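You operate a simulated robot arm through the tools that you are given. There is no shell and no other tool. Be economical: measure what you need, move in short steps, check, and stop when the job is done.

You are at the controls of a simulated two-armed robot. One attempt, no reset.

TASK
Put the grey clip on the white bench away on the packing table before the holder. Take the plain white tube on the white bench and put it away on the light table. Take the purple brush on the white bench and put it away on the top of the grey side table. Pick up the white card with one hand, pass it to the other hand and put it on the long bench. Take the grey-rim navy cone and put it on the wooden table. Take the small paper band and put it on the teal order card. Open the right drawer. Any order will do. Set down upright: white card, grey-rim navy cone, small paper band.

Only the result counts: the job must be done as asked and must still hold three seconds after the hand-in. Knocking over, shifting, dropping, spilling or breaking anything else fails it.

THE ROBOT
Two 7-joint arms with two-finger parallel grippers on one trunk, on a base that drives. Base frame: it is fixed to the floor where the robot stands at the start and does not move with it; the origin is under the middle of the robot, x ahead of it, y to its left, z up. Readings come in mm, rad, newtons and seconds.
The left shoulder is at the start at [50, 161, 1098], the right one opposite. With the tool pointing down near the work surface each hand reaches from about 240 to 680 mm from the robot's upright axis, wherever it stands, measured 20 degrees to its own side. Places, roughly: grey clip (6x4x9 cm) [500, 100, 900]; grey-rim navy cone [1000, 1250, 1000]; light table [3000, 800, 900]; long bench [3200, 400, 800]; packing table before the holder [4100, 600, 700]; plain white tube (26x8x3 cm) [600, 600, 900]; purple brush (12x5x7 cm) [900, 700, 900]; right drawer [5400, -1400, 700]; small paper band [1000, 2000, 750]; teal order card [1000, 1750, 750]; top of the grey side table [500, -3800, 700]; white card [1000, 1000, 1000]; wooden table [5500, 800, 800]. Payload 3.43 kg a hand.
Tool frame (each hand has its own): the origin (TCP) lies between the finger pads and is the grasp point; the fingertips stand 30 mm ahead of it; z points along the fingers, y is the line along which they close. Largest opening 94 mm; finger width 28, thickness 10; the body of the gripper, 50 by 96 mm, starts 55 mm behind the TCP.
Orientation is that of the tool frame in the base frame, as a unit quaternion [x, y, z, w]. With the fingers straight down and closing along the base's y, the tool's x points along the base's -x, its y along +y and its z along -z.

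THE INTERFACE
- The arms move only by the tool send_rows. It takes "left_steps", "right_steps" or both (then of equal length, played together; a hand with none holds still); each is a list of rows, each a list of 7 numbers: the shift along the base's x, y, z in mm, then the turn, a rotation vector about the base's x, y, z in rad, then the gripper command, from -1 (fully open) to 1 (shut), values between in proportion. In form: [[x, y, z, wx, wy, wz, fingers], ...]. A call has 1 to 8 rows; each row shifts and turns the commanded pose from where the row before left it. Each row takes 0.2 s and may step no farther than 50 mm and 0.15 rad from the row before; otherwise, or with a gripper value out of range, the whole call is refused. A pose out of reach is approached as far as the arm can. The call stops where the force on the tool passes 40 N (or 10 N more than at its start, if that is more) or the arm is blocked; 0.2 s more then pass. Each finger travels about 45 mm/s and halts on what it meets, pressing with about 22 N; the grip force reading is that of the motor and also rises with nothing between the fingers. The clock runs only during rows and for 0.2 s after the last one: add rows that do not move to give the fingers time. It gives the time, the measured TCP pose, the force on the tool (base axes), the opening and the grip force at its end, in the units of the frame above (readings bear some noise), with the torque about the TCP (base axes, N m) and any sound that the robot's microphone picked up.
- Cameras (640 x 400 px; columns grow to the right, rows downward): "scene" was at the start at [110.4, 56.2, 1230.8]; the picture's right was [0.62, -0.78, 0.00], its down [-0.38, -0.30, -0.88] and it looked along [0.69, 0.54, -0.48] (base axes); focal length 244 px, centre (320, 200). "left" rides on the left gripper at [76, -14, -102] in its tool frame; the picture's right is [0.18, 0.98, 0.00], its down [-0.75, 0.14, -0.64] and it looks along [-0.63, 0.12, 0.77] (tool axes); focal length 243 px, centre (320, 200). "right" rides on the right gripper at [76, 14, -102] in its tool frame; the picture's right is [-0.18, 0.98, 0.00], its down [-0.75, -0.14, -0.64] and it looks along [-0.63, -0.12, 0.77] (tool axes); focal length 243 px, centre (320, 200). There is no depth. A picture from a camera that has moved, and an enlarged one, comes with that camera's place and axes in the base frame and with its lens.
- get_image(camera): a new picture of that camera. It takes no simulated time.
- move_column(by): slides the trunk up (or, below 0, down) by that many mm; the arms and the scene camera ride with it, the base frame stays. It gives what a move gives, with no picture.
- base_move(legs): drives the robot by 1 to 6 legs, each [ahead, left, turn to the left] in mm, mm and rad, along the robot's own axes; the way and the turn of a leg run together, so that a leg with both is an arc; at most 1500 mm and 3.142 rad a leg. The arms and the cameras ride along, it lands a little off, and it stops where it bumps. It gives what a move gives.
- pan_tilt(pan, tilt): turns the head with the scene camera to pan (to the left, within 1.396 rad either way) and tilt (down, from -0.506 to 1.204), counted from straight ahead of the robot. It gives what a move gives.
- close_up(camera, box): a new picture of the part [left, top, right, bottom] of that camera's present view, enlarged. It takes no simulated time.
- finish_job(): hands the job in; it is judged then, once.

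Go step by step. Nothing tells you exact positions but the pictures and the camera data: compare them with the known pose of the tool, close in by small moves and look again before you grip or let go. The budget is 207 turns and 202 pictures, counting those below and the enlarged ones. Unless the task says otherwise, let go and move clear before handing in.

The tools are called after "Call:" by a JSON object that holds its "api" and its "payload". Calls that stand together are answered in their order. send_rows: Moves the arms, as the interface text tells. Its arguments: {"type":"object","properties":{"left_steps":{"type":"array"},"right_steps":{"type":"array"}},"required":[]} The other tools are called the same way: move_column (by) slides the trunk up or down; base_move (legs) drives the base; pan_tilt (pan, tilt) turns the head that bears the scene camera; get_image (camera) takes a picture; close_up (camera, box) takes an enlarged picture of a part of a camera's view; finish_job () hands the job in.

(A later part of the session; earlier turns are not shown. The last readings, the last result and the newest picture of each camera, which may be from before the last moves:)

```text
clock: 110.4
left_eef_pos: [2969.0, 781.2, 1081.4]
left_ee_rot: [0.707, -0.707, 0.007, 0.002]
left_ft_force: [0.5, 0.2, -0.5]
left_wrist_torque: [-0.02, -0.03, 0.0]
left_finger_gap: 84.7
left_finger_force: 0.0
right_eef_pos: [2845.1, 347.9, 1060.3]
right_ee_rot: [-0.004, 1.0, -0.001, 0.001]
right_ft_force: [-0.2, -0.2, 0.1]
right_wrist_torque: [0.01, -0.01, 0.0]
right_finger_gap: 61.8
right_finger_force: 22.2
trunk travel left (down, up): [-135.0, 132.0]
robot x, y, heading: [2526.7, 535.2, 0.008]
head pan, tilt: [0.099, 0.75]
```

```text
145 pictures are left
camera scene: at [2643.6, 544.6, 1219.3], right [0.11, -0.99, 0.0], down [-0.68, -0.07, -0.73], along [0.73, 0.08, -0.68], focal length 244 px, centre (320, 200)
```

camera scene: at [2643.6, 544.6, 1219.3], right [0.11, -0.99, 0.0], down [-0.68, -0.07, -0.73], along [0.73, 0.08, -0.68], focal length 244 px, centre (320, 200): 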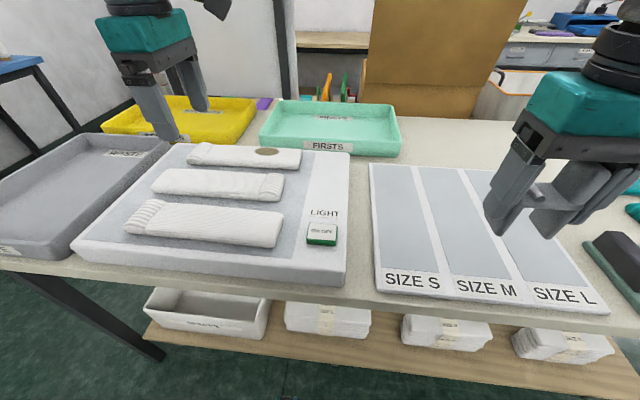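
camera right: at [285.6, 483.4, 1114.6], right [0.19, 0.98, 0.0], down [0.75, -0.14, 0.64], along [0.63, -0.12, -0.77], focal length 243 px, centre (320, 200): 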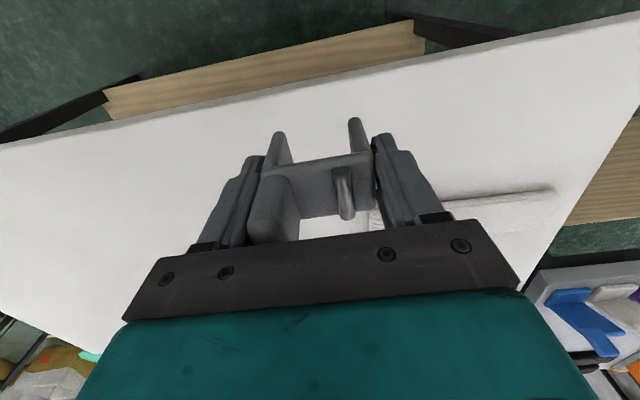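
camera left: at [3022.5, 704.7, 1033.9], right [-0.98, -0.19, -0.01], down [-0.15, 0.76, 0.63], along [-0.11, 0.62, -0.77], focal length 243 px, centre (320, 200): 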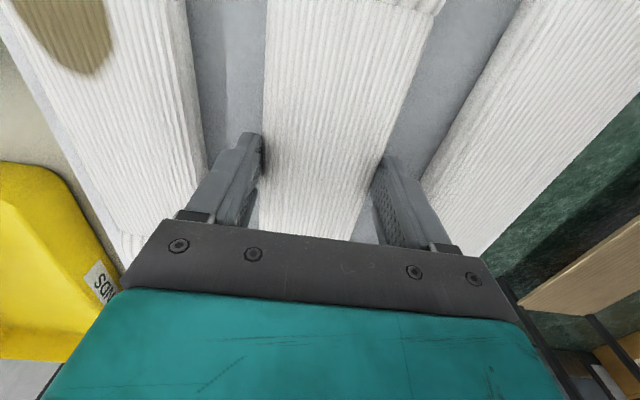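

Tube is placed. I'll tuck and un-yaw the left hand, then survey the packing table with the trunk raised.

Call:
{"api": "send_rows", "payload": {"left_steps": [[-20, 0, 10, 0, 0, -0.145, -1], [-20, 0, 10, 0, 0, -0.145, -1], [-20, 0, 10, 0, 0, -0.145, -1], [-20, 0, 10, 0, 0, -0.145, -1], [-20, 0, 0, 0, 0, -0.145, -1], [-20, 0, 0, 0, 0, -0.145, -1], [-20, 0, 0, 0, 0, -0.145, -1], [-10, 0, 0, 0, 0, -0.145, -1]]}}

Call:
{"api": "send_rows", "payload": {"left_steps": [[0, 0, 0, 0, 0, -0.14, -1], [0, 0, 0, 0, 0, -0.14, -1], [0, 0, 0, 0, 0, -0.12, -1]]}}

Call:
{"api": "move_column", "payload": {"by": 130}}

Call:
{"api": "pan_tilt", "payload": {"pan": -0.15, "tilt": 0.3}}

Call:
{"api": "get_image", "payload": {"camera": "scene"}}

Call:
{"api": "pan_tilt", "payload": {"pan": -0.8, "tilt": 0.3}}

Call:
{"api": "get_image", "payload": {"camera": "scene"}}

```text
clock: 112.2
left_eef_pos: [2820.5, 780.7, 1121.7]
left_ee_rot: [-0.204, 0.979, -0.007, -0.004]
left_ft_force: [-0.3, 0.3, 0.1]
left_wrist_torque: [0.01, 0.02, 0.02]
left_finger_gap: 94.1
left_finger_force: 0.1
right_eef_pos: [2843.9, 347.7, 1060.2]
right_ee_rot: [-0.004, 1.0, -0.001, -0.001]
right_ft_force: [-0.3, 0.3, -0.1]
right_wrist_torque: [0.01, 0.01, -0.04]
right_finger_gap: 61.8
right_finger_force: 22.1
trunk travel left (down, up): [-135.0, 132.0]
robot x, y, heading: [2519.3, 535.9, 0.008]
head pan, tilt: [0.099, 0.75]
```

```text
clock: 113.0
left_eef_pos: [2821.8, 780.8, 1120.9]
left_ee_rot: [-0.005, 1.0, -0.005, -0.004]
left_ft_force: [0.0, -0.3, -0.4]
left_wrist_torque: [-0.07, 0.0, 0.01]
left_finger_gap: 93.9
left_finger_force: 0.1
right_eef_pos: [2844.4, 347.0, 1060.9]
right_ee_rot: [-0.005, 1.0, -0.001, 0.0]
right_ft_force: [-0.1, 0.0, -0.7]
right_wrist_torque: [-0.02, 0.05, 0.02]
right_finger_gap: 61.5
right_finger_force: 21.5
trunk travel left (down, up): [-135.0, 132.0]
robot x, y, heading: [2520.9, 536.1, 0.008]
head pan, tilt: [0.099, 0.75]
```

```text
clock: 114.5
left_eef_pos: [2820.1, 780.3, 1251.8]
left_ee_rot: [-0.007, 1.0, -0.005, -0.005]
left_ft_force: [0.2, -0.1, 0.8]
left_wrist_torque: [0.02, 0.0, 0.02]
left_finger_gap: 94.2
left_finger_force: 0.1
right_eef_pos: [2845.6, 347.2, 1188.2]
right_ee_rot: [-0.004, 1.0, -0.001, 0.0]
right_ft_force: [0.7, 0.2, 0.9]
right_wrist_torque: [0.03, 0.02, 0.01]
right_finger_gap: 62.0
right_finger_force: 21.9
trunk travel left (down, up): [-265.0, 2.0]
robot x, y, heading: [2522.8, 533.9, 0.003]
head pan, tilt: [0.099, 0.75]
```

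```text
clock: 115.5
left_eef_pos: [2819.7, 779.5, 1250.3]
left_ee_rot: [-0.008, 1.0, -0.005, -0.005]
left_ft_force: [-0.3, 0.4, 0.8]
left_wrist_torque: [-0.01, -0.02, 0.0]
left_finger_gap: 94.2
left_finger_force: 0.1
right_eef_pos: [2846.6, 347.1, 1189.5]
right_ee_rot: [-0.003, 1.0, -0.001, -0.001]
right_ft_force: [-0.1, 1.0, -0.1]
right_wrist_torque: [-0.01, 0.0, 0.01]
right_finger_gap: 61.7
right_finger_force: 21.9
trunk travel left (down, up): [-265.0, 2.0]
robot x, y, heading: [2519.8, 536.6, 0.011]
head pan, tilt: [-0.15, 0.3]
```

```text
144 pictures are left
camera scene: at [2654.2, 522.7, 1389.5], right [-0.14, -0.99, 0.0], down [-0.29, 0.04, -0.96], along [0.95, -0.13, -0.3], focal length 244 px, centre (320, 200)
```

scene: 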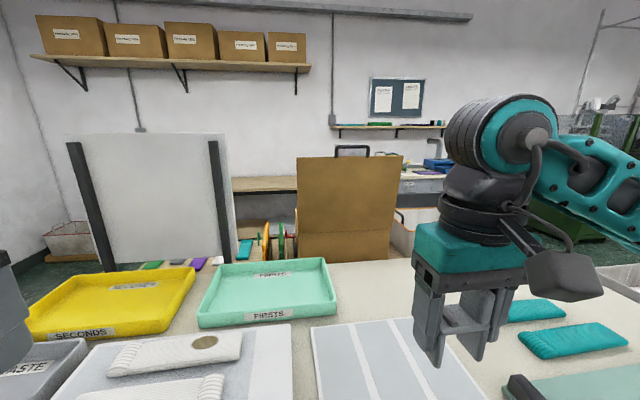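

```text
clock: 116.5
left_eef_pos: [2819.6, 780.2, 1251.9]
left_ee_rot: [-0.007, 1.0, -0.004, -0.005]
left_ft_force: [0.5, -0.3, 0.2]
left_wrist_torque: [-0.01, 0.0, -0.05]
left_finger_gap: 93.8
left_finger_force: 0.0
right_eef_pos: [2845.0, 347.6, 1188.8]
right_ee_rot: [-0.004, 1.0, 0.0, 0.0]
right_ft_force: [-0.4, -0.1, -0.2]
right_wrist_torque: [0.01, -0.01, 0.0]
right_finger_gap: 61.7
right_finger_force: 21.5
trunk travel left (down, up): [-265.0, 2.0]
robot x, y, heading: [2524.6, 534.2, 0.008]
head pan, tilt: [-0.799, 0.3]
```

```text
143 pictures are left
camera scene: at [2627.5, 469.5, 1389.6], right [-0.71, -0.7, 0.0], down [-0.21, 0.21, -0.96], along [0.67, -0.68, -0.3], focal length 244 px, centre (320, 200)
```

scene: 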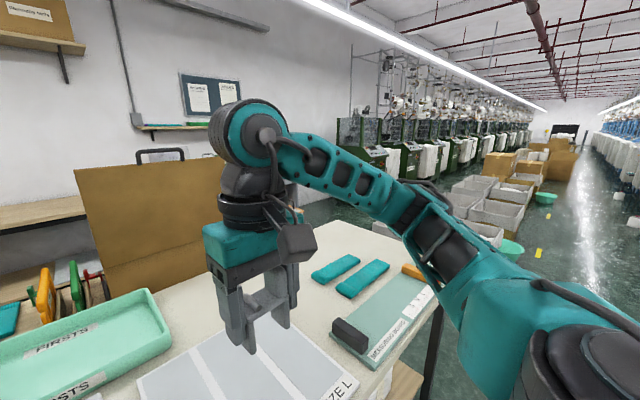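

The packing table is behind the long bench, so I'll go around the bench's right end. Back out, slide right, then ahead.

Call:
{"api": "base_move", "payload": {"legs": [[-340, 0, 0], [0, -1000, 0], [0, -750, 0], [1500, 0, 0]]}}

Call:
{"api": "pan_tilt", "payload": {"pan": 0.6, "tilt": 0.3}}

Call:
{"api": "get_image", "payload": {"camera": "scene"}}

Call:
{"api": "pan_tilt", "payload": {"pan": -0.2, "tilt": 0.35}}

Call:
{"api": "get_image", "payload": {"camera": "scene"}}

```text
clock: 134.1
left_eef_pos: [4004.5, -946.1, 1252.3]
left_ee_rot: [-0.001, 1.0, -0.004, -0.005]
left_ft_force: [-0.4, -0.1, 0.8]
left_wrist_torque: [-0.01, 0.0, 0.01]
left_finger_gap: 94.1
left_finger_force: 0.0
right_eef_pos: [4024.9, -1378.7, 1189.8]
right_ee_rot: [0.0, 1.0, 0.0, -0.001]
right_ft_force: [0.7, 0.5, -0.3]
right_wrist_torque: [-0.02, 0.0, 0.0]
right_finger_gap: 61.7
right_finger_force: 22.2
trunk travel left (down, up): [-265.0, 2.0]
robot x, y, heading: [3704.9, -1188.6, -0.008]
head pan, tilt: [-0.799, 0.3]
```

```text
clock: 135.6
left_eef_pos: [4005.0, -945.5, 1251.4]
left_ee_rot: [-0.001, 1.0, -0.004, -0.004]
left_ft_force: [0.1, -1.4, 0.6]
left_wrist_torque: [-0.01, 0.0, 0.04]
left_finger_gap: 93.9
left_finger_force: 0.1
right_eef_pos: [4024.5, -1379.0, 1190.7]
right_ee_rot: [0.001, 1.0, -0.001, 0.0]
right_ft_force: [0.6, 0.1, -0.8]
right_wrist_torque: [0.01, 0.02, 0.03]
right_finger_gap: 61.4
right_finger_force: 22.4
trunk travel left (down, up): [-265.0, 2.0]
robot x, y, heading: [3704.4, -1185.8, -0.001]
head pan, tilt: [0.6, 0.3]
```

```text
142 pictures are left
camera scene: at [3820.1, -1135.3, 1389.6], right [0.56, -0.83, 0.0], down [-0.24, -0.17, -0.96], along [0.79, 0.54, -0.3], focal length 244 px, centre (320, 200)
```

scene: 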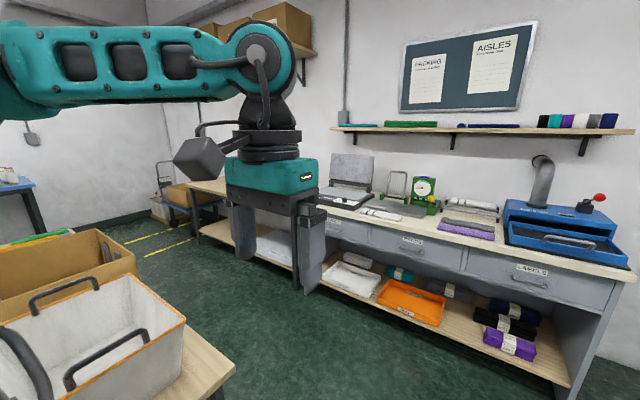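

```text
clock: 136.8
left_eef_pos: [4004.0, -946.4, 1250.5]
left_ee_rot: [-0.001, 1.0, -0.005, -0.006]
left_ft_force: [1.1, 0.4, -0.7]
left_wrist_torque: [0.01, -0.02, 0.0]
left_finger_gap: 93.9
left_finger_force: 0.1
right_eef_pos: [4024.2, -1379.7, 1190.2]
right_ee_rot: [0.001, 1.0, -0.001, 0.0]
right_ft_force: [0.3, -0.3, -0.2]
right_wrist_torque: [-0.01, 0.02, 0.0]
right_finger_gap: 61.6
right_finger_force: 21.8
trunk travel left (down, up): [-265.0, 2.0]
robot x, y, heading: [3706.1, -1186.2, -0.001]
head pan, tilt: [-0.201, 0.351]
```

```text
141 pictures are left
camera scene: at [3834.2, -1206.5, 1384.9], right [-0.2, -0.98, 0.0], down [-0.34, 0.07, -0.94], along [0.92, -0.19, -0.34], focal length 244 px, centre (320, 200)
```

scene: 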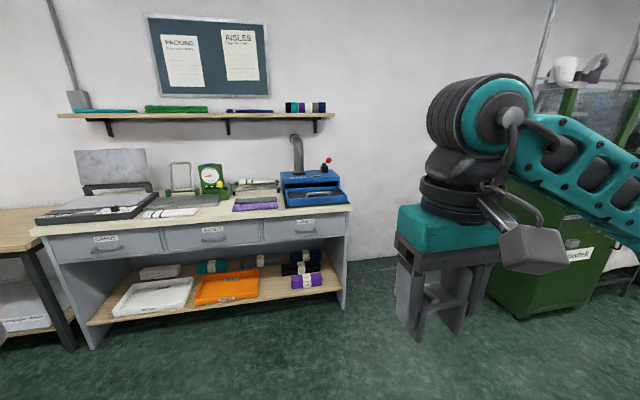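

I see the three-drawer desk (right drawer near [5100, −1300]) and the packing table's end at left. I'll move into the aisle and turn to face −x to get to the packing table from behind.

Call:
{"api": "base_move", "payload": {"legs": [[750, 0, 0], [0, 0, 1.57], [0, 0, 1.57]]}}

Call:
{"api": "pan_tilt", "payload": {"pan": -0.7, "tilt": 0.35}}

Call:
{"api": "get_image", "payload": {"camera": "scene"}}

```text
clock: 148.6
left_eef_pos: [4165.6, -1439.3, 1251.3]
left_ee_rot: [1.0, 0.013, 0.005, -0.005]
left_ft_force: [-0.1, -0.7, 0.4]
left_wrist_torque: [0.0, 0.01, 0.02]
left_finger_gap: 93.8
left_finger_force: 0.0
right_eef_pos: [4135.5, -1006.8, 1189.6]
right_ee_rot: [1.0, 0.012, 0.0, -0.001]
right_ft_force: [0.1, -0.1, -0.1]
right_wrist_torque: [0.01, -0.01, -0.01]
right_finger_gap: 61.8
right_finger_force: 22.3
trunk travel left (down, up): [-265.0, 2.0]
robot x, y, heading: [4456.1, -1188.4, -3.118]
head pan, tilt: [-0.201, 0.351]
```

```text
clock: 149.5
left_eef_pos: [4164.6, -1439.4, 1251.0]
left_ee_rot: [1.0, 0.013, 0.005, -0.003]
left_ft_force: [-0.5, 0.4, 0.5]
left_wrist_torque: [-0.01, 0.02, 0.01]
left_finger_gap: 94.0
left_finger_force: 0.1
right_eef_pos: [4134.9, -1005.7, 1190.2]
right_ee_rot: [1.0, 0.011, 0.0, 0.0]
right_ft_force: [0.1, 0.6, 0.3]
right_wrist_torque: [0.0, -0.02, 0.02]
right_finger_gap: 61.6
right_finger_force: 22.0
trunk travel left (down, up): [-265.0, 2.0]
robot x, y, heading: [4462.1, -1192.3, -3.118]
head pan, tilt: [-0.7, 0.351]
```

```text
140 pictures are left
camera scene: at [4346.4, -1133.6, 1384.9], right [0.63, 0.78, 0.0], down [0.27, -0.22, -0.94], along [-0.73, 0.59, -0.34], focal length 244 px, centre (320, 200)
```

scene: 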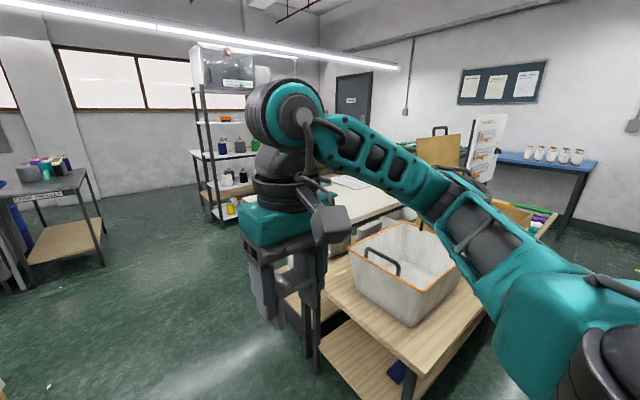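

Back up slightly and slide along the aisle toward y≈450.

Call:
{"api": "base_move", "payload": {"legs": [[-170, 0, -0.024], [0, -1000, 0], [0, -600, 0]]}}

Call:
{"api": "pan_tilt", "payload": {"pan": 0.0, "tilt": 0.55}}

Call:
{"api": "get_image", "payload": {"camera": "scene"}}

Call:
{"api": "pan_tilt", "payload": {"pan": -0.9, "tilt": 0.45}}

Call:
{"api": "get_image", "payload": {"camera": "scene"}}

```text
clock: 158.7
left_eef_pos: [4323.6, 161.9, 1251.7]
left_ee_rot: [1.0, 0.012, 0.006, -0.005]
left_ft_force: [-0.9, 0.5, -0.2]
left_wrist_torque: [-0.02, 0.04, 0.03]
left_finger_gap: 94.0
left_finger_force: 0.2
right_eef_pos: [4295.8, 595.3, 1189.8]
right_ee_rot: [1.0, 0.01, 0.001, 0.0]
right_ft_force: [0.2, 0.7, -0.5]
right_wrist_torque: [-0.01, 0.0, -0.04]
right_finger_gap: 61.8
right_finger_force: 22.1
trunk travel left (down, up): [-265.0, 2.0]
robot x, y, heading: [4619.4, 408.3, -3.124]
head pan, tilt: [-0.7, 0.351]
```

```text
clock: 159.8
left_eef_pos: [4324.6, 163.0, 1251.1]
left_ee_rot: [1.0, 0.012, 0.005, -0.003]
left_ft_force: [0.4, -0.1, 0.2]
left_wrist_torque: [-0.01, -0.01, 0.0]
left_finger_gap: 93.9
left_finger_force: 0.0
right_eef_pos: [4295.2, 594.7, 1190.2]
right_ee_rot: [1.0, 0.009, 0.0, -0.001]
right_ft_force: [0.3, 0.6, 0.3]
right_wrist_torque: [0.0, -0.01, -0.03]
right_finger_gap: 61.7
right_finger_force: 22.4
trunk travel left (down, up): [-265.0, 2.0]
robot x, y, heading: [4618.5, 409.5, -3.127]
head pan, tilt: [0.0, 0.55]
```

```text
139 pictures are left
camera scene: at [4488.5, 406.9, 1366.6], right [-0.02, 1.0, 0.0], down [0.52, 0.01, -0.85], along [-0.85, -0.02, -0.52], focal length 244 px, centre (320, 200)
```

scene: 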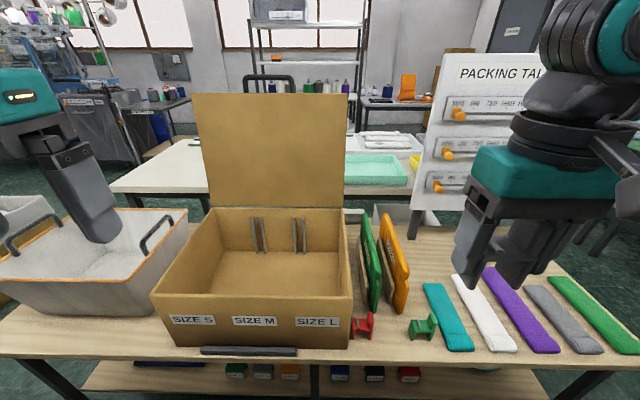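

```text
clock: 161.0
left_eef_pos: [4324.8, 161.6, 1252.4]
left_ee_rot: [1.0, 0.011, 0.006, -0.004]
left_ft_force: [0.1, 0.3, 0.5]
left_wrist_torque: [0.02, -0.01, -0.03]
left_finger_gap: 94.0
left_finger_force: 0.2
right_eef_pos: [4294.1, 594.7, 1190.6]
right_ee_rot: [1.0, 0.01, 0.001, -0.001]
right_ft_force: [-0.1, -0.2, -1.0]
right_wrist_torque: [-0.01, -0.03, -0.01]
right_finger_gap: 61.9
right_finger_force: 22.1
trunk travel left (down, up): [-265.0, 2.0]
robot x, y, heading: [4619.7, 409.9, -3.119]
head pan, tilt: [-0.901, 0.45]
```

```text
138 pictures are left
camera scene: at [4519.7, 479.3, 1375.6], right [0.77, 0.64, 0.0], down [0.28, -0.34, -0.9], along [-0.57, 0.69, -0.44], focal length 244 px, centre (320, 200)
```

scene: 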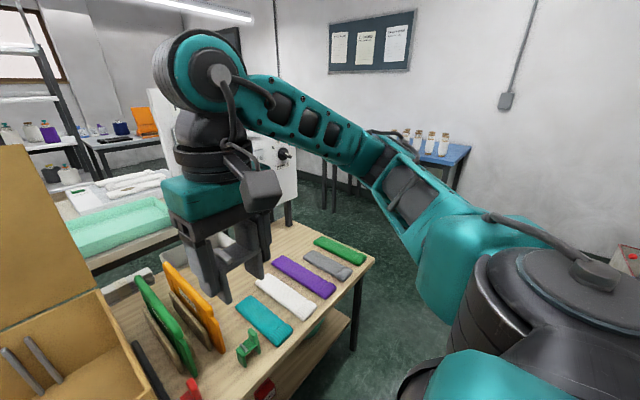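

The holder with upright coloured boards is here, with red and green clips standing before it. Zoom in.

Call:
{"api": "pan_tilt", "payload": {"pan": -0.25, "tilt": 0.75}}

Call:
{"api": "get_image", "payload": {"camera": "scene"}}

Call:
{"api": "close_up", "payload": {"camera": "scene", "box": [200, 80, 440, 230]}}

```text
clock: 162.0
left_eef_pos: [4324.3, 161.6, 1250.9]
left_ee_rot: [1.0, 0.012, 0.006, -0.003]
left_ft_force: [-0.2, 0.4, -0.6]
left_wrist_torque: [0.02, 0.01, -0.02]
left_finger_gap: 94.0
left_finger_force: 0.0
right_eef_pos: [4295.3, 595.3, 1189.5]
right_ee_rot: [1.0, 0.01, 0.0, -0.001]
right_ft_force: [0.0, -0.5, 0.8]
right_wrist_torque: [0.01, -0.03, 0.02]
right_finger_gap: 61.8
right_finger_force: 21.7
trunk travel left (down, up): [-265.0, 2.0]
robot x, y, heading: [4620.0, 410.1, -3.123]
head pan, tilt: [-0.25, 0.75]
```

```text
137 pictures are left
camera scene: at [4497.6, 427.5, 1349.3], right [0.23, 0.97, 0.0], down [0.66, -0.16, -0.73], along [-0.71, 0.17, -0.68], focal length 244 px, centre (320, 200)
```

scene: 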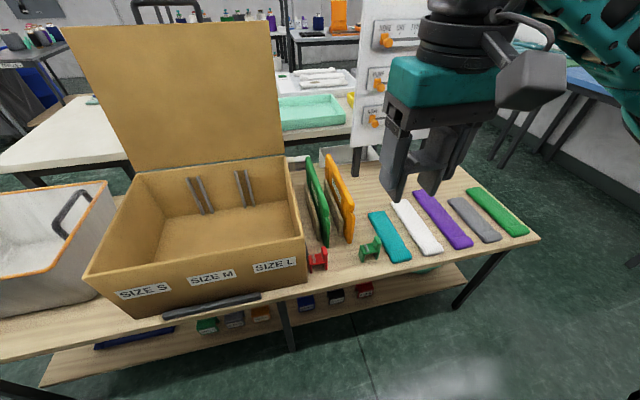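

```text
2.67 times, centred on (320, 155) of scene
camera zoom: at [4497.6, 427.5, 1349.3], right [0.23, 0.97, 0.0], down [0.66, -0.16, -0.73], along [-0.71, 0.17, -0.68], focal length 650 px, centre (320, 320)
```

zoom: 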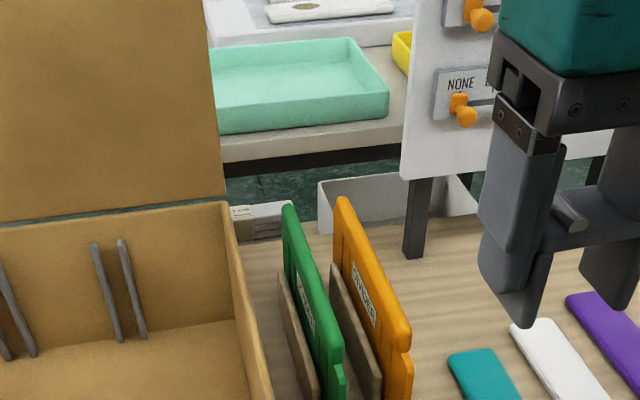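

Call:
{"api": "close_up", "payload": {"camera": "scene", "box": [270, 170, 460, 290]}}

Call:
{"api": "get_image", "payload": {"camera": "right"}}

```text
3.33 times, centred on (365, 230) of scene
camera zoom: at [4497.6, 427.5, 1349.3], right [0.23, 0.97, 0.0], down [0.66, -0.16, -0.73], along [-0.71, 0.17, -0.68], focal length 813 px, centre (170, 100)
```

zoom: 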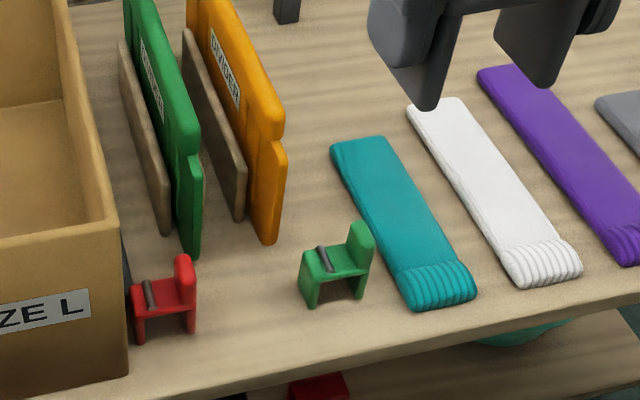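

```text
134 pictures are left
camera right: at [4371.8, 581.0, 1292.3], right [-0.17, -0.99, 0.0], down [-0.76, 0.13, 0.64], along [-0.63, 0.11, -0.77], focal length 243 px, centre (320, 200)
```

right: 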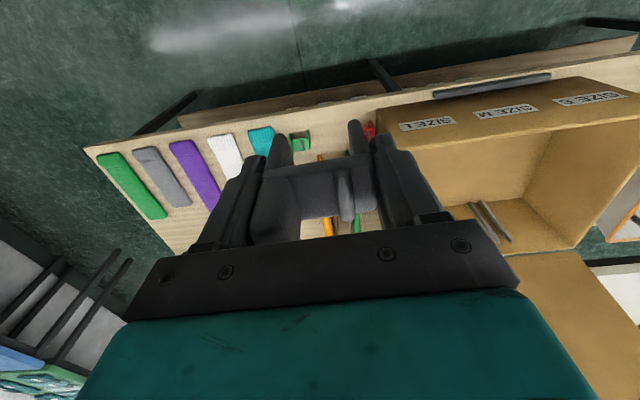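

Triangulation puts the green clip at [4101, 680], red at [4095, 517], table top ≈ 690. I'll set the grey clip between them at about [4100, 599], yawing the hand ~−80° so the fingers open along x.

Call:
{"api": "send_rows", "payload": {"right_steps": [[0, 0, 0, 0, 0, -0.145, 0.6], [0, 0, 0, 0, 0, -0.145, 0.6], [0, 0, 0, 0, 0, -0.145, 0.6], [0, 0, 0, 0, 0, -0.145, 0.6], [-20, 0, 0, 0, 0, -0.145, 0.6], [-20, 0, 0, 0, 0, -0.145, 0.6], [-20, 0, 0, 0, 0, -0.145, 0.6], [-20, 0, 0, 0, 0, -0.145, 0.6]]}}

Call:
{"api": "send_rows", "payload": {"right_steps": [[-20, 0, 0, 0, 0, -0.145, 0.6], [-20, 0, 0, 0, 0, -0.125, 0.6], [-25, 0, 0, 0, 0, 0, 0.6], [-25, 0, 0, 0, 0, 0, 0.6], [0, 0, 0, 0, 0, 0, 0.6]]}}

Call:
{"api": "move_column", "payload": {"by": -200}}

Call:
{"api": "get_image", "payload": {"camera": "scene"}}

Call:
{"api": "get_image", "payload": {"camera": "right"}}

```text
clock: 163.8
left_eef_pos: [4323.8, 162.7, 1250.7]
left_ee_rot: [1.0, 0.011, 0.005, -0.005]
left_ft_force: [0.5, 0.6, -0.9]
left_wrist_torque: [-0.02, -0.02, -0.01]
left_finger_gap: 94.1
left_finger_force: 0.0
right_eef_pos: [4214.4, 596.1, 1189.1]
right_ee_rot: [0.84, -0.543, 0.001, 0.0]
right_ft_force: [0.0, -0.3, -0.8]
right_wrist_torque: [-0.02, 0.01, 0.04]
right_finger_gap: 62.1
right_finger_force: 21.9
trunk travel left (down, up): [-265.0, 2.0]
robot x, y, heading: [4619.5, 408.2, -3.124]
head pan, tilt: [-0.25, 0.75]
```

```text
clock: 165.0
left_eef_pos: [4326.3, 162.3, 1250.6]
left_ee_rot: [1.0, 0.012, 0.005, -0.004]
left_ft_force: [-0.2, -1.0, -0.1]
left_wrist_torque: [0.0, 0.01, 0.02]
left_finger_gap: 94.1
left_finger_force: 0.0
right_eef_pos: [4124.7, 593.2, 1189.6]
right_ee_rot: [0.76, -0.649, 0.0, -0.001]
right_ft_force: [0.5, -0.4, 0.9]
right_wrist_torque: [-0.03, 0.02, 0.04]
right_finger_gap: 61.8
right_finger_force: 21.9
trunk travel left (down, up): [-265.0, 2.0]
robot x, y, heading: [4620.0, 409.2, -3.124]
head pan, tilt: [-0.25, 0.75]
```

```text
clock: 167.2
left_eef_pos: [4323.4, 161.3, 1051.2]
left_ee_rot: [1.0, 0.012, 0.005, -0.005]
left_ft_force: [0.5, -0.5, -0.2]
left_wrist_torque: [0.01, 0.0, 0.0]
left_finger_gap: 93.8
left_finger_force: 0.0
right_eef_pos: [4125.2, 594.7, 990.7]
right_ee_rot: [0.761, -0.649, 0.001, 0.0]
right_ft_force: [-0.6, -0.2, -0.3]
right_wrist_torque: [0.0, 0.01, -0.04]
right_finger_gap: 61.7
right_finger_force: 22.2
trunk travel left (down, up): [-65.0, 202.0]
robot x, y, heading: [4620.0, 408.4, -3.119]
head pan, tilt: [-0.25, 0.75]
```

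```text
133 pictures are left
camera scene: at [4497.7, 427.4, 1149.3], right [0.23, 0.97, 0.0], down [0.66, -0.16, -0.73], along [-0.71, 0.17, -0.68], focal length 244 px, centre (320, 200)
```

scene: 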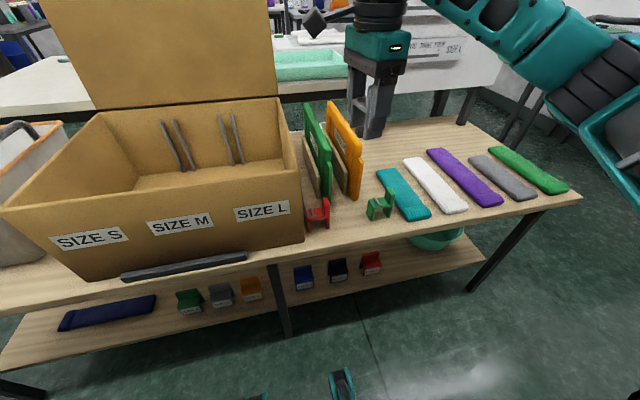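

```text
132 pictures are left
camera right: at [4123.4, 516.3, 1092.3], right [-1.0, 0.03, 0.0], down [0.02, 0.77, 0.64], along [0.02, 0.64, -0.77], focal length 243 px, centre (320, 200)
```

right: 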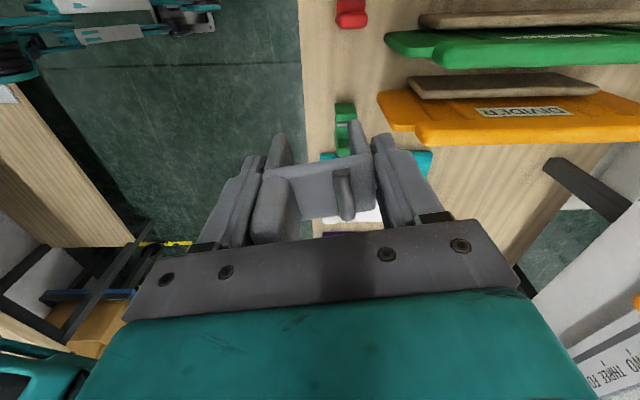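

Lower the trunk more, finish the yaw, and descend to just above the table.

Call:
{"api": "move_column", "payload": {"by": -60}}

Call:
{"api": "send_rows", "payload": {"right_steps": [[-9, 3, -20, 0, 0, -0.07, 0.6], [-8, 2, -30, 0, 0, -0.06, 0.6], [0, 0, -40, 0, 0, 0, 0.6], [0, 0, -35, 0, 0, 0, 0.6], [0, 0, 0, 0, 0, 0, 0.6]]}}

Call:
{"api": "get_image", "payload": {"camera": "scene"}}

Call:
{"api": "get_image", "payload": {"camera": "right"}}

```text
clock: 168.2
left_eef_pos: [4324.6, 162.1, 991.0]
left_ee_rot: [1.0, 0.011, 0.005, -0.005]
left_ft_force: [-0.8, 1.2, 0.8]
left_wrist_torque: [-0.01, -0.02, -0.02]
left_finger_gap: 93.9
left_finger_force: 0.0
right_eef_pos: [4124.0, 593.6, 930.2]
right_ee_rot: [0.761, -0.649, 0.0, 0.0]
right_ft_force: [-0.1, 0.2, -0.3]
right_wrist_torque: [0.0, -0.03, 0.01]
right_finger_gap: 61.7
right_finger_force: 21.9
trunk travel left (down, up): [-5.0, 262.0]
robot x, y, heading: [4620.7, 406.9, -3.125]
head pan, tilt: [-0.25, 0.75]
```

```text
clock: 169.4
left_eef_pos: [4323.6, 161.7, 991.1]
left_ee_rot: [1.0, 0.012, 0.005, -0.004]
left_ft_force: [0.1, 0.6, -1.0]
left_wrist_torque: [-0.01, 0.04, 0.04]
left_finger_gap: 94.4
left_finger_force: 0.2
right_eef_pos: [4107.4, 600.8, 805.9]
right_ee_rot: [0.717, -0.697, 0.0, -0.001]
right_ft_force: [-0.6, 0.6, 0.4]
right_wrist_torque: [0.02, -0.02, 0.0]
right_finger_gap: 61.6
right_finger_force: 21.4
trunk travel left (down, up): [-5.0, 262.0]
robot x, y, heading: [4615.3, 407.0, -3.121]
head pan, tilt: [-0.25, 0.75]
```

```text
131 pictures are left
camera scene: at [4497.5, 427.4, 1089.2], right [0.23, 0.97, 0.0], down [0.66, -0.16, -0.73], along [-0.71, 0.17, -0.68], focal length 244 px, centre (320, 200)
```

scene: 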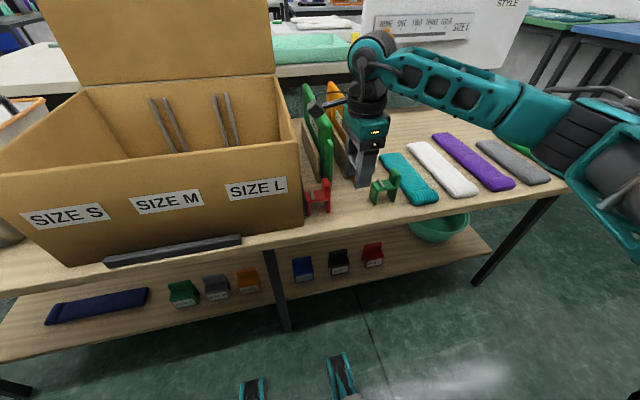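

```text
130 pictures are left
camera right: at [4095.8, 523.5, 908.0], right [-0.99, 0.15, 0.0], down [0.12, 0.76, 0.64], along [0.1, 0.63, -0.77], focal length 243 px, centre (320, 200)
```

right: 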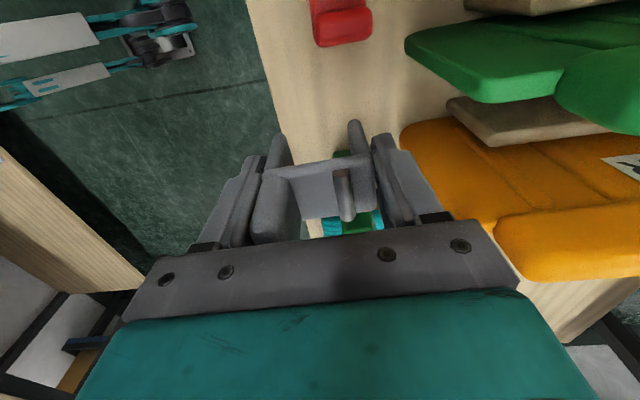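

Call:
{"api": "close_up", "payload": {"camera": "scene", "box": [280, 90, 440, 230]}}

Call:
{"api": "pan_tilt", "payload": {"pan": -0.7, "tilt": 0.6}}

Call:
{"api": "get_image", "payload": {"camera": "scene"}}

```text
2.86 times, centred on (360, 160) of scene
camera zoom: at [4497.5, 427.4, 1089.2], right [0.23, 0.97, 0.0], down [0.66, -0.16, -0.73], along [-0.71, 0.17, -0.68], focal length 697 px, centre (206, 314)
```

zoom: 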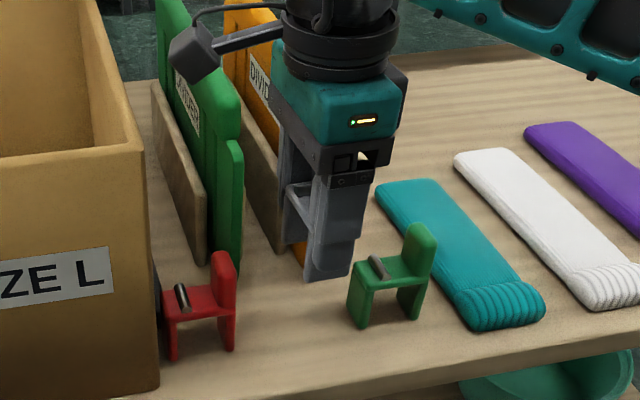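

```text
clock: 170.3
left_eef_pos: [4323.5, 162.8, 991.9]
left_ee_rot: [1.0, 0.011, 0.005, -0.004]
left_ft_force: [-0.3, 0.1, 0.1]
left_wrist_torque: [-0.02, 0.01, 0.0]
left_finger_gap: 93.9
left_finger_force: 0.1
right_eef_pos: [4108.0, 599.8, 805.8]
right_ee_rot: [0.717, -0.697, 0.001, -0.002]
right_ft_force: [0.0, 0.9, -0.8]
right_wrist_torque: [-0.01, -0.02, 0.01]
right_finger_gap: 62.1
right_finger_force: 22.1
trunk travel left (down, up): [-5.0, 262.0]
robot x, y, heading: [4618.7, 412.8, -3.127]
head pan, tilt: [-0.7, 0.6]
```

```text
128 pictures are left
camera scene: at [4509.5, 464.0, 1102.1], right [0.63, 0.78, 0.0], down [0.44, -0.36, -0.82], along [-0.64, 0.52, -0.57], focal length 244 px, centre (320, 200)
```

scene: 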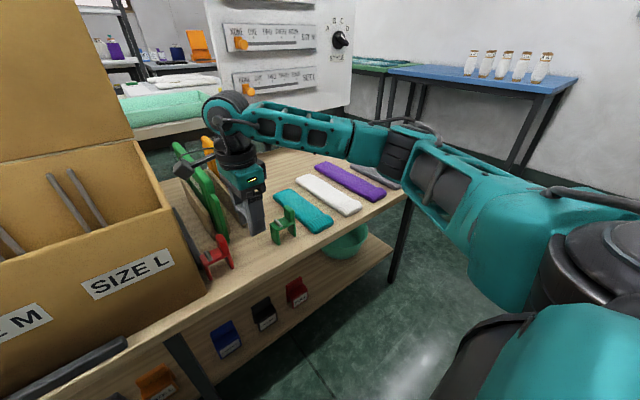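

Clear of the boards. Descend gently.

Call:
{"api": "send_rows", "payload": {"right_steps": [[2, 0, -25, 0, 0, 0, 0.6], [0, 0, -15, 0, 0, 0, 0.6], [0, 0, -8, 0, 0, 0, 0.6], [0, 0, -6, 0, 0, 0, 0.6], [0, 0, 0, 0, 0, 0, 0.6]]}}

Call:
{"api": "pan_tilt", "payload": {"pan": -0.3, "tilt": 0.7}}

Call:
{"api": "close_up", "payload": {"camera": "scene", "box": [270, 90, 430, 230]}}

```text
clock: 171.5
left_eef_pos: [4324.0, 161.1, 990.8]
left_ee_rot: [1.0, 0.011, 0.005, -0.004]
left_ft_force: [-0.2, -1.1, -0.3]
left_wrist_torque: [-0.01, 0.03, 0.0]
left_finger_gap: 94.0
left_finger_force: 0.0
right_eef_pos: [4110.6, 600.0, 750.4]
right_ee_rot: [0.717, -0.697, 0.0, 0.001]
right_ft_force: [-0.9, -0.2, -0.8]
right_wrist_torque: [0.02, -0.01, -0.03]
right_finger_gap: 61.8
right_finger_force: 21.7
trunk travel left (down, up): [-5.0, 262.0]
robot x, y, heading: [4615.5, 412.6, -3.127]
head pan, tilt: [-0.7, 0.6]
```

```text
clock: 172.3
left_eef_pos: [4324.7, 161.3, 991.5]
left_ee_rot: [1.0, 0.011, 0.006, -0.005]
left_ft_force: [-0.5, -0.4, -0.2]
left_wrist_torque: [-0.03, 0.0, 0.01]
left_finger_gap: 94.1
left_finger_force: 0.1
right_eef_pos: [4111.0, 599.6, 751.3]
right_ee_rot: [0.718, -0.696, 0.001, 0.0]
right_ft_force: [0.3, -0.6, -0.8]
right_wrist_torque: [0.0, 0.0, 0.0]
right_finger_gap: 61.8
right_finger_force: 22.6
trunk travel left (down, up): [-5.0, 262.0]
robot x, y, heading: [4621.1, 411.3, -3.126]
head pan, tilt: [-0.3, 0.7]
```

```text
2.86 times, centred on (350, 160) of scene
camera zoom: at [4496.7, 432.1, 1093.5], right [0.28, 0.96, 0.0], down [0.62, -0.18, -0.77], along [-0.73, 0.21, -0.64], focal length 697 px, centre (234, 314)
```

zoom: 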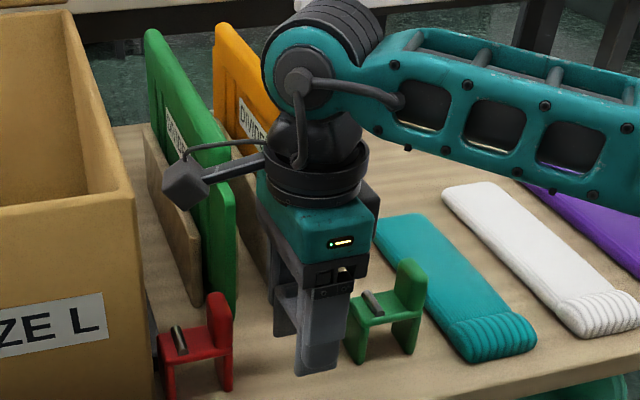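

Call:
{"api": "send_rows", "payload": {"right_steps": [[0, 0, -4, 0, 0, 0, 0.6], [0, 0, -4, 0, 0, 0, 0.6], [0, 0, 0, 0, 0, 0, 0.6]]}}

Call:
{"api": "send_rows", "payload": {"right_steps": [[0, 0, -4, 0, 0, 0, 0.6], [0, 0, 0, 0, 0, 0, 0.6]]}}

```text
clock: 173.2
left_eef_pos: [4323.7, 161.6, 991.4]
left_ee_rot: [1.0, 0.011, 0.005, -0.005]
left_ft_force: [0.9, -0.7, 0.1]
left_wrist_torque: [0.05, -0.04, 0.03]
left_finger_gap: 94.0
left_finger_force: 0.0
right_eef_pos: [4110.0, 600.9, 742.3]
right_ee_rot: [0.717, -0.697, 0.001, 0.0]
right_ft_force: [-0.2, -0.3, -0.2]
right_wrist_torque: [-0.01, 0.0, 0.03]
right_finger_gap: 61.7
right_finger_force: 21.8
trunk travel left (down, up): [-5.0, 262.0]
robot x, y, heading: [4621.8, 411.1, -3.124]
head pan, tilt: [-0.3, 0.7]
```

```text
clock: 173.8
left_eef_pos: [4324.2, 162.3, 990.6]
left_ee_rot: [1.0, 0.012, 0.005, -0.005]
left_ft_force: [-0.4, -0.5, 0.5]
left_wrist_torque: [0.0, -0.01, -0.01]
left_finger_gap: 94.0
left_finger_force: 0.1
right_eef_pos: [4110.5, 598.9, 738.1]
right_ee_rot: [0.718, -0.697, 0.001, -0.001]
right_ft_force: [-0.4, 0.7, -0.2]
right_wrist_torque: [0.03, 0.02, 0.0]
right_finger_gap: 61.9
right_finger_force: 22.3
trunk travel left (down, up): [-5.0, 262.0]
robot x, y, heading: [4620.2, 407.7, -3.124]
head pan, tilt: [-0.3, 0.7]
```

Call:
{"api": "send_rows", "payload": {"right_steps": [[0, 0, -4, 0, 0, 0, 0.6], [0, 0, 0, 0, 0, 0, 0.6]]}}

Call:
{"api": "get_image", "payload": {"camera": "right"}}

Call:
{"api": "close_up", "payload": {"camera": "scene", "box": [300, 150, 420, 225]}}

```text
clock: 174.3
left_eef_pos: [4323.6, 161.6, 992.1]
left_ee_rot: [1.0, 0.011, 0.005, -0.004]
left_ft_force: [-0.2, 0.2, 0.5]
left_wrist_torque: [0.01, -0.02, 0.0]
left_finger_gap: 94.1
left_finger_force: 0.1
right_eef_pos: [4108.9, 598.2, 734.1]
right_ee_rot: [0.718, -0.696, 0.001, -0.002]
right_ft_force: [-0.6, -0.6, 0.9]
right_wrist_torque: [0.0, 0.06, 0.01]
right_finger_gap: 62.0
right_finger_force: 21.7
trunk travel left (down, up): [-5.0, 262.0]
robot x, y, heading: [4617.4, 408.0, -3.122]
head pan, tilt: [-0.3, 0.7]
```

```text
126 pictures are left
camera right: at [4097.9, 522.5, 836.8], right [-0.99, 0.16, 0.0], down [0.12, 0.76, 0.64], along [0.1, 0.63, -0.77], focal length 243 px, centre (320, 200)
```

right: 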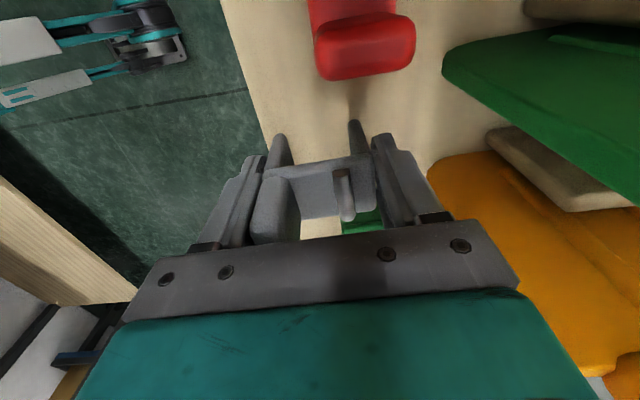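

```text
5.33 times, centred on (360, 188) of scene
camera zoom: at [4496.6, 432.0, 1093.5], right [0.28, 0.96, 0.0], down [0.62, -0.18, -0.76], along [-0.73, 0.21, -0.64], focal length 1301 px, centre (107, 267)
```

zoom: 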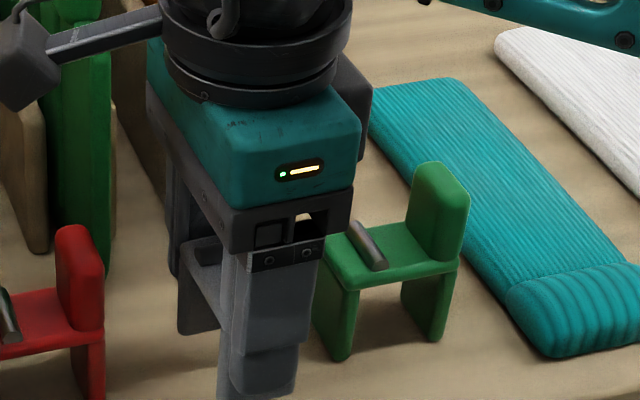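

Call:
{"api": "send_rows", "payload": {"right_steps": [[-6, 0, 0, 0, 0, 0, 0.6], [0, 0, -4, 0, 0, 0, 0.6], [0, 0, 0, 0, 0, 0, 0.6]]}}

Call:
{"api": "send_rows", "payload": {"right_steps": [[0, 0, -4, 0, 0, 0, 0.6], [0, 0, 0, 0, 0, 0, 0.6]]}}

Call:
{"api": "send_rows", "payload": {"right_steps": [[0, 0, -4, 0, 0, 0, 0.6], [0, 0, 0, 0, 0, 0, 0.6]]}}

Call:
{"api": "get_image", "payload": {"camera": "right"}}

```text
clock: 175.2
left_eef_pos: [4323.8, 161.6, 990.8]
left_ee_rot: [1.0, 0.011, 0.005, -0.004]
left_ft_force: [0.1, -1.0, -0.6]
left_wrist_torque: [0.0, -0.04, 0.0]
left_finger_gap: 94.0
left_finger_force: 0.2
right_eef_pos: [4104.0, 598.5, 730.2]
right_ee_rot: [0.718, -0.697, 0.0, 0.0]
right_ft_force: [-0.2, 0.7, -0.3]
right_wrist_torque: [0.02, -0.01, -0.02]
right_finger_gap: 61.6
right_finger_force: 22.1
trunk travel left (down, up): [-5.0, 262.0]
robot x, y, heading: [4619.9, 410.8, -3.12]
head pan, tilt: [-0.3, 0.7]
```

```text
clock: 175.8
left_eef_pos: [4323.6, 162.4, 991.9]
left_ee_rot: [1.0, 0.011, 0.005, -0.004]
left_ft_force: [0.1, 0.2, 0.3]
left_wrist_torque: [-0.01, -0.01, 0.03]
left_finger_gap: 94.1
left_finger_force: 0.0
right_eef_pos: [4103.8, 599.3, 727.8]
right_ee_rot: [0.717, -0.697, 0.001, 0.0]
right_ft_force: [-0.6, -0.9, 0.0]
right_wrist_torque: [-0.02, 0.02, 0.0]
right_finger_gap: 61.6
right_finger_force: 21.8
trunk travel left (down, up): [-5.0, 262.0]
robot x, y, heading: [4620.6, 411.9, -3.122]
head pan, tilt: [-0.3, 0.7]
```

```text
clock: 176.3
left_eef_pos: [4324.6, 161.2, 991.0]
left_ee_rot: [1.0, 0.012, 0.006, -0.005]
left_ft_force: [0.4, 0.9, 0.6]
left_wrist_torque: [0.02, 0.01, -0.02]
left_finger_gap: 93.9
left_finger_force: 0.2
right_eef_pos: [4103.6, 599.2, 723.9]
right_ee_rot: [0.718, -0.696, 0.001, 0.0]
right_ft_force: [0.1, 1.0, -1.2]
right_wrist_torque: [0.01, 0.01, -0.02]
right_finger_gap: 61.8
right_finger_force: 22.3
trunk travel left (down, up): [-5.0, 262.0]
robot x, y, heading: [4617.8, 408.7, -3.12]
head pan, tilt: [-0.3, 0.7]
```

```text
124 pictures are left
camera right: at [4092.3, 522.5, 825.3], right [-0.99, 0.16, 0.0], down [0.12, 0.76, 0.64], along [0.1, 0.63, -0.77], focal length 243 px, centre (320, 200)
```

right: 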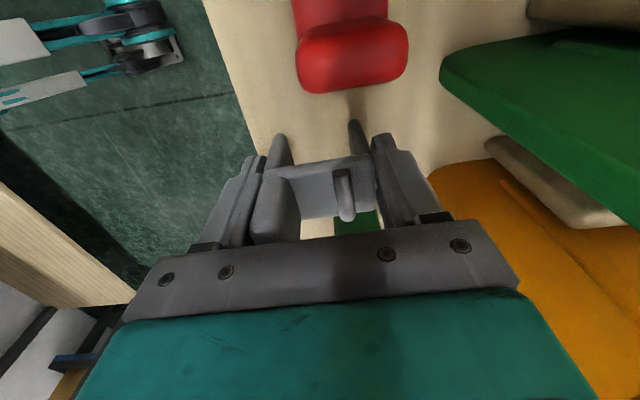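

Call:
{"api": "send_rows", "payload": {"right_steps": [[0, 0, -3, 0, 0, 0, 0.6], [0, 0, 0, 0, 0, 0, 0.6]]}}

Call:
{"api": "send_rows", "payload": {"right_steps": [[0, 0, -3, 0, 0, 0, 0.6], [0, 0, 0, 0, 0, 0, 0.6]]}}

Call:
{"api": "send_rows", "payload": {"right_steps": [[0, 0, -3, 0, 0, 0, 0.6], [0, 0, 0, 0, 0, 0, 0.6]]}}

```text
clock: 176.9
left_eef_pos: [4322.7, 160.7, 991.7]
left_ee_rot: [1.0, 0.012, 0.006, -0.004]
left_ft_force: [0.2, 0.0, 0.5]
left_wrist_torque: [0.0, -0.01, 0.01]
left_finger_gap: 94.1
left_finger_force: 0.0
right_eef_pos: [4104.6, 598.2, 718.7]
right_ee_rot: [0.717, -0.697, 0.0, 0.0]
right_ft_force: [-0.8, -0.4, 0.4]
right_wrist_torque: [-0.01, 0.01, 0.01]
right_finger_gap: 61.7
right_finger_force: 22.1
trunk travel left (down, up): [-5.0, 262.0]
robot x, y, heading: [4619.7, 411.3, -3.12]
head pan, tilt: [-0.3, 0.7]
```

```text
clock: 177.6
left_eef_pos: [4325.5, 162.4, 992.0]
left_ee_rot: [1.0, 0.011, 0.005, -0.004]
left_ft_force: [-0.6, -0.7, -0.3]
left_wrist_torque: [0.02, 0.01, -0.01]
left_finger_gap: 94.0
left_finger_force: 0.0
right_eef_pos: [4104.3, 597.6, 717.3]
right_ee_rot: [0.717, -0.697, 0.0, -0.001]
right_ft_force: [-0.5, -0.1, -0.2]
right_wrist_torque: [0.01, 0.01, 0.0]
right_finger_gap: 61.9
right_finger_force: 21.9
trunk travel left (down, up): [-5.0, 262.0]
robot x, y, heading: [4619.9, 413.6, -3.121]
head pan, tilt: [-0.3, 0.7]
```

```text
clock: 178.2
left_eef_pos: [4324.1, 161.8, 992.2]
left_ee_rot: [1.0, 0.012, 0.005, -0.004]
left_ft_force: [0.3, 0.1, 0.2]
left_wrist_torque: [0.02, 0.04, 0.02]
left_finger_gap: 93.8
left_finger_force: 0.1
right_eef_pos: [4104.0, 599.0, 713.7]
right_ee_rot: [0.718, -0.696, 0.0, 0.0]
right_ft_force: [0.7, 0.4, 0.3]
right_wrist_torque: [0.0, 0.01, -0.01]
right_finger_gap: 62.2
right_finger_force: 21.6
trunk travel left (down, up): [-5.0, 262.0]
robot x, y, heading: [4618.3, 412.9, -3.12]
head pan, tilt: [-0.3, 0.7]
```

Call:
{"api": "send_rows", "payload": {"right_steps": [[0, 0, -4, 0, 0, 0, 0.6], [0, 0, 0, 0, 0, 0, 0.6]]}}

Call:
{"api": "send_rows", "payload": {"right_steps": [[0, 0, -4, 0, 0, 0, 0.6], [0, 0, 0, 0, 0, 0, 0.6]]}}

Call:
{"api": "close_up", "payload": {"camera": "scene", "box": [290, 150, 410, 225]}}

Call:
{"api": "close_up", "payload": {"camera": "right", "box": [220, 80, 440, 220]}}

```text
clock: 178.8
left_eef_pos: [4323.8, 161.1, 990.8]
left_ee_rot: [1.0, 0.012, 0.005, -0.004]
left_ft_force: [-0.1, 0.9, 0.3]
left_wrist_torque: [-0.01, 0.03, 0.02]
left_finger_gap: 94.1
left_finger_force: 0.1
right_eef_pos: [4104.2, 597.3, 710.5]
right_ee_rot: [0.717, -0.697, 0.0, 0.0]
right_ft_force: [0.6, -0.3, 3.1]
right_wrist_torque: [0.07, 0.08, 0.0]
right_finger_gap: 61.9
right_finger_force: 22.1
trunk travel left (down, up): [-5.0, 262.0]
robot x, y, heading: [4618.1, 411.6, -3.124]
head pan, tilt: [-0.3, 0.7]
```

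```text
clock: 179.3
left_eef_pos: [4325.6, 161.3, 992.5]
left_ee_rot: [1.0, 0.011, 0.004, -0.006]
left_ft_force: [-0.5, 0.1, -0.8]
left_wrist_torque: [-0.02, -0.02, -0.02]
left_finger_gap: 94.2
left_finger_force: 0.1
right_eef_pos: [4105.2, 598.7, 708.5]
right_ee_rot: [0.718, -0.696, 0.0, 0.002]
right_ft_force: [1.7, 0.5, 16.9]
right_wrist_torque: [0.01, 0.15, -0.04]
right_finger_gap: 62.4
right_finger_force: 22.1
trunk travel left (down, up): [-5.0, 262.0]
robot x, y, heading: [4619.6, 406.3, -3.127]
head pan, tilt: [-0.3, 0.7]
```

```text
5.33 times, centred on (350, 188) of scene
camera zoom: at [4498.1, 431.6, 1093.9], right [0.28, 0.96, 0.0], down [0.62, -0.18, -0.77], along [-0.74, 0.21, -0.64], focal length 1301 px, centre (160, 267)
```

zoom: 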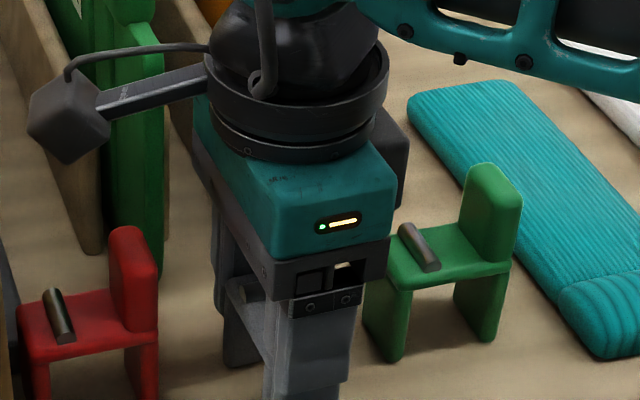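

```text
2.86 times, centred on (330, 150) of right
camera zoom: at [4093.6, 521.4, 811.0], right [-0.99, 0.16, 0.0], down [0.12, 0.76, 0.64], along [0.1, 0.63, -0.77], focal length 693 px, centre (291, 343)
```

zoom: 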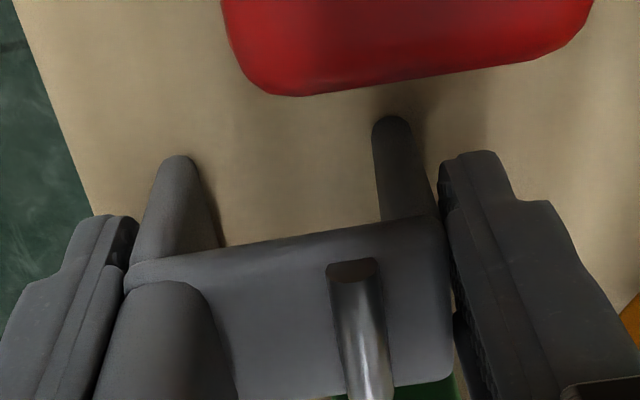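

Contact (17 N). Release and lift straight up.

Call:
{"api": "send_rows", "payload": {"right_steps": [[0, 0, 2, 0, 0, 0, 0.6], [0, 0, 0, 0, 0, 0, -0.4], [0, 0, 0, 0, 0, 0, -0.8], [0, 0, 0, 0, 0, 0, -0.8], [0, 0, 30, 0, 0, 0, -0.8], [0, 0, 45, 0, 0, 0, -0.8], [0, 0, 45, 0, 0, 0, -0.8], [0, 0, 45, 0, 0, 0, -0.8]]}}

Call:
{"api": "send_rows", "payload": {"right_steps": [[30, 0, 35, 0, 0, 0.145, -1], [40, 0, 20, 0, 0, 0.145, -1], [40, 0, 0, 0, 0, 0.145, -1], [40, 0, 0, 0, 0, 0.145, -1], [40, 0, 0, 0, 0, 0.145, -1], [0, 0, 0, 0, 0, 0.145, -1], [0, 0, 0, 0, 0, 0.145, -1], [0, 0, 0, 0, 0, 0.145, -1]]}}

Call:
{"api": "get_image", "payload": {"camera": "scene"}}

```text
clock: 181.2
left_eef_pos: [4324.6, 162.5, 990.7]
left_ee_rot: [1.0, 0.011, 0.005, -0.004]
left_ft_force: [0.6, 0.1, 0.7]
left_wrist_torque: [-0.01, -0.02, -0.01]
left_finger_gap: 94.0
left_finger_force: 0.0
right_eef_pos: [4103.5, 600.8, 874.5]
right_ee_rot: [0.717, -0.697, 0.001, -0.001]
right_ft_force: [0.4, -0.4, 0.4]
right_wrist_torque: [0.03, -0.01, -0.02]
right_finger_gap: 84.5
right_finger_force: 0.1
trunk travel left (down, up): [-5.0, 262.0]
robot x, y, heading: [4618.4, 408.9, -3.123]
head pan, tilt: [-0.3, 0.7]
```

```text
clock: 182.9
left_eef_pos: [4324.4, 161.4, 991.0]
left_ee_rot: [1.0, 0.011, 0.005, -0.005]
left_ft_force: [-0.1, -0.2, 0.3]
left_wrist_torque: [-0.01, -0.01, 0.0]
left_finger_gap: 94.0
left_finger_force: 0.1
right_eef_pos: [4293.6, 599.1, 927.1]
right_ee_rot: [0.982, -0.188, 0.0, 0.0]
right_ft_force: [-0.4, 0.0, 0.2]
right_wrist_torque: [0.0, -0.01, 0.01]
right_finger_gap: 93.9
right_finger_force: 0.1
trunk travel left (down, up): [-5.0, 262.0]
robot x, y, heading: [4617.3, 408.3, -3.118]
head pan, tilt: [-0.3, 0.7]
```

```text
121 pictures are left
camera scene: at [4496.7, 432.0, 1093.5], right [0.28, 0.96, 0.0], down [0.62, -0.18, -0.76], along [-0.73, 0.21, -0.64], focal length 244 px, centre (320, 200)
```

scene: 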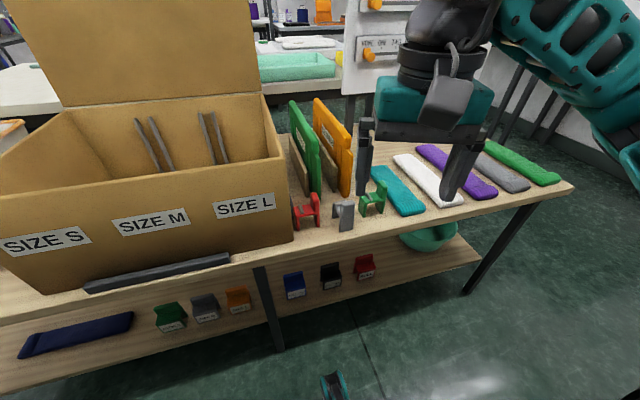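

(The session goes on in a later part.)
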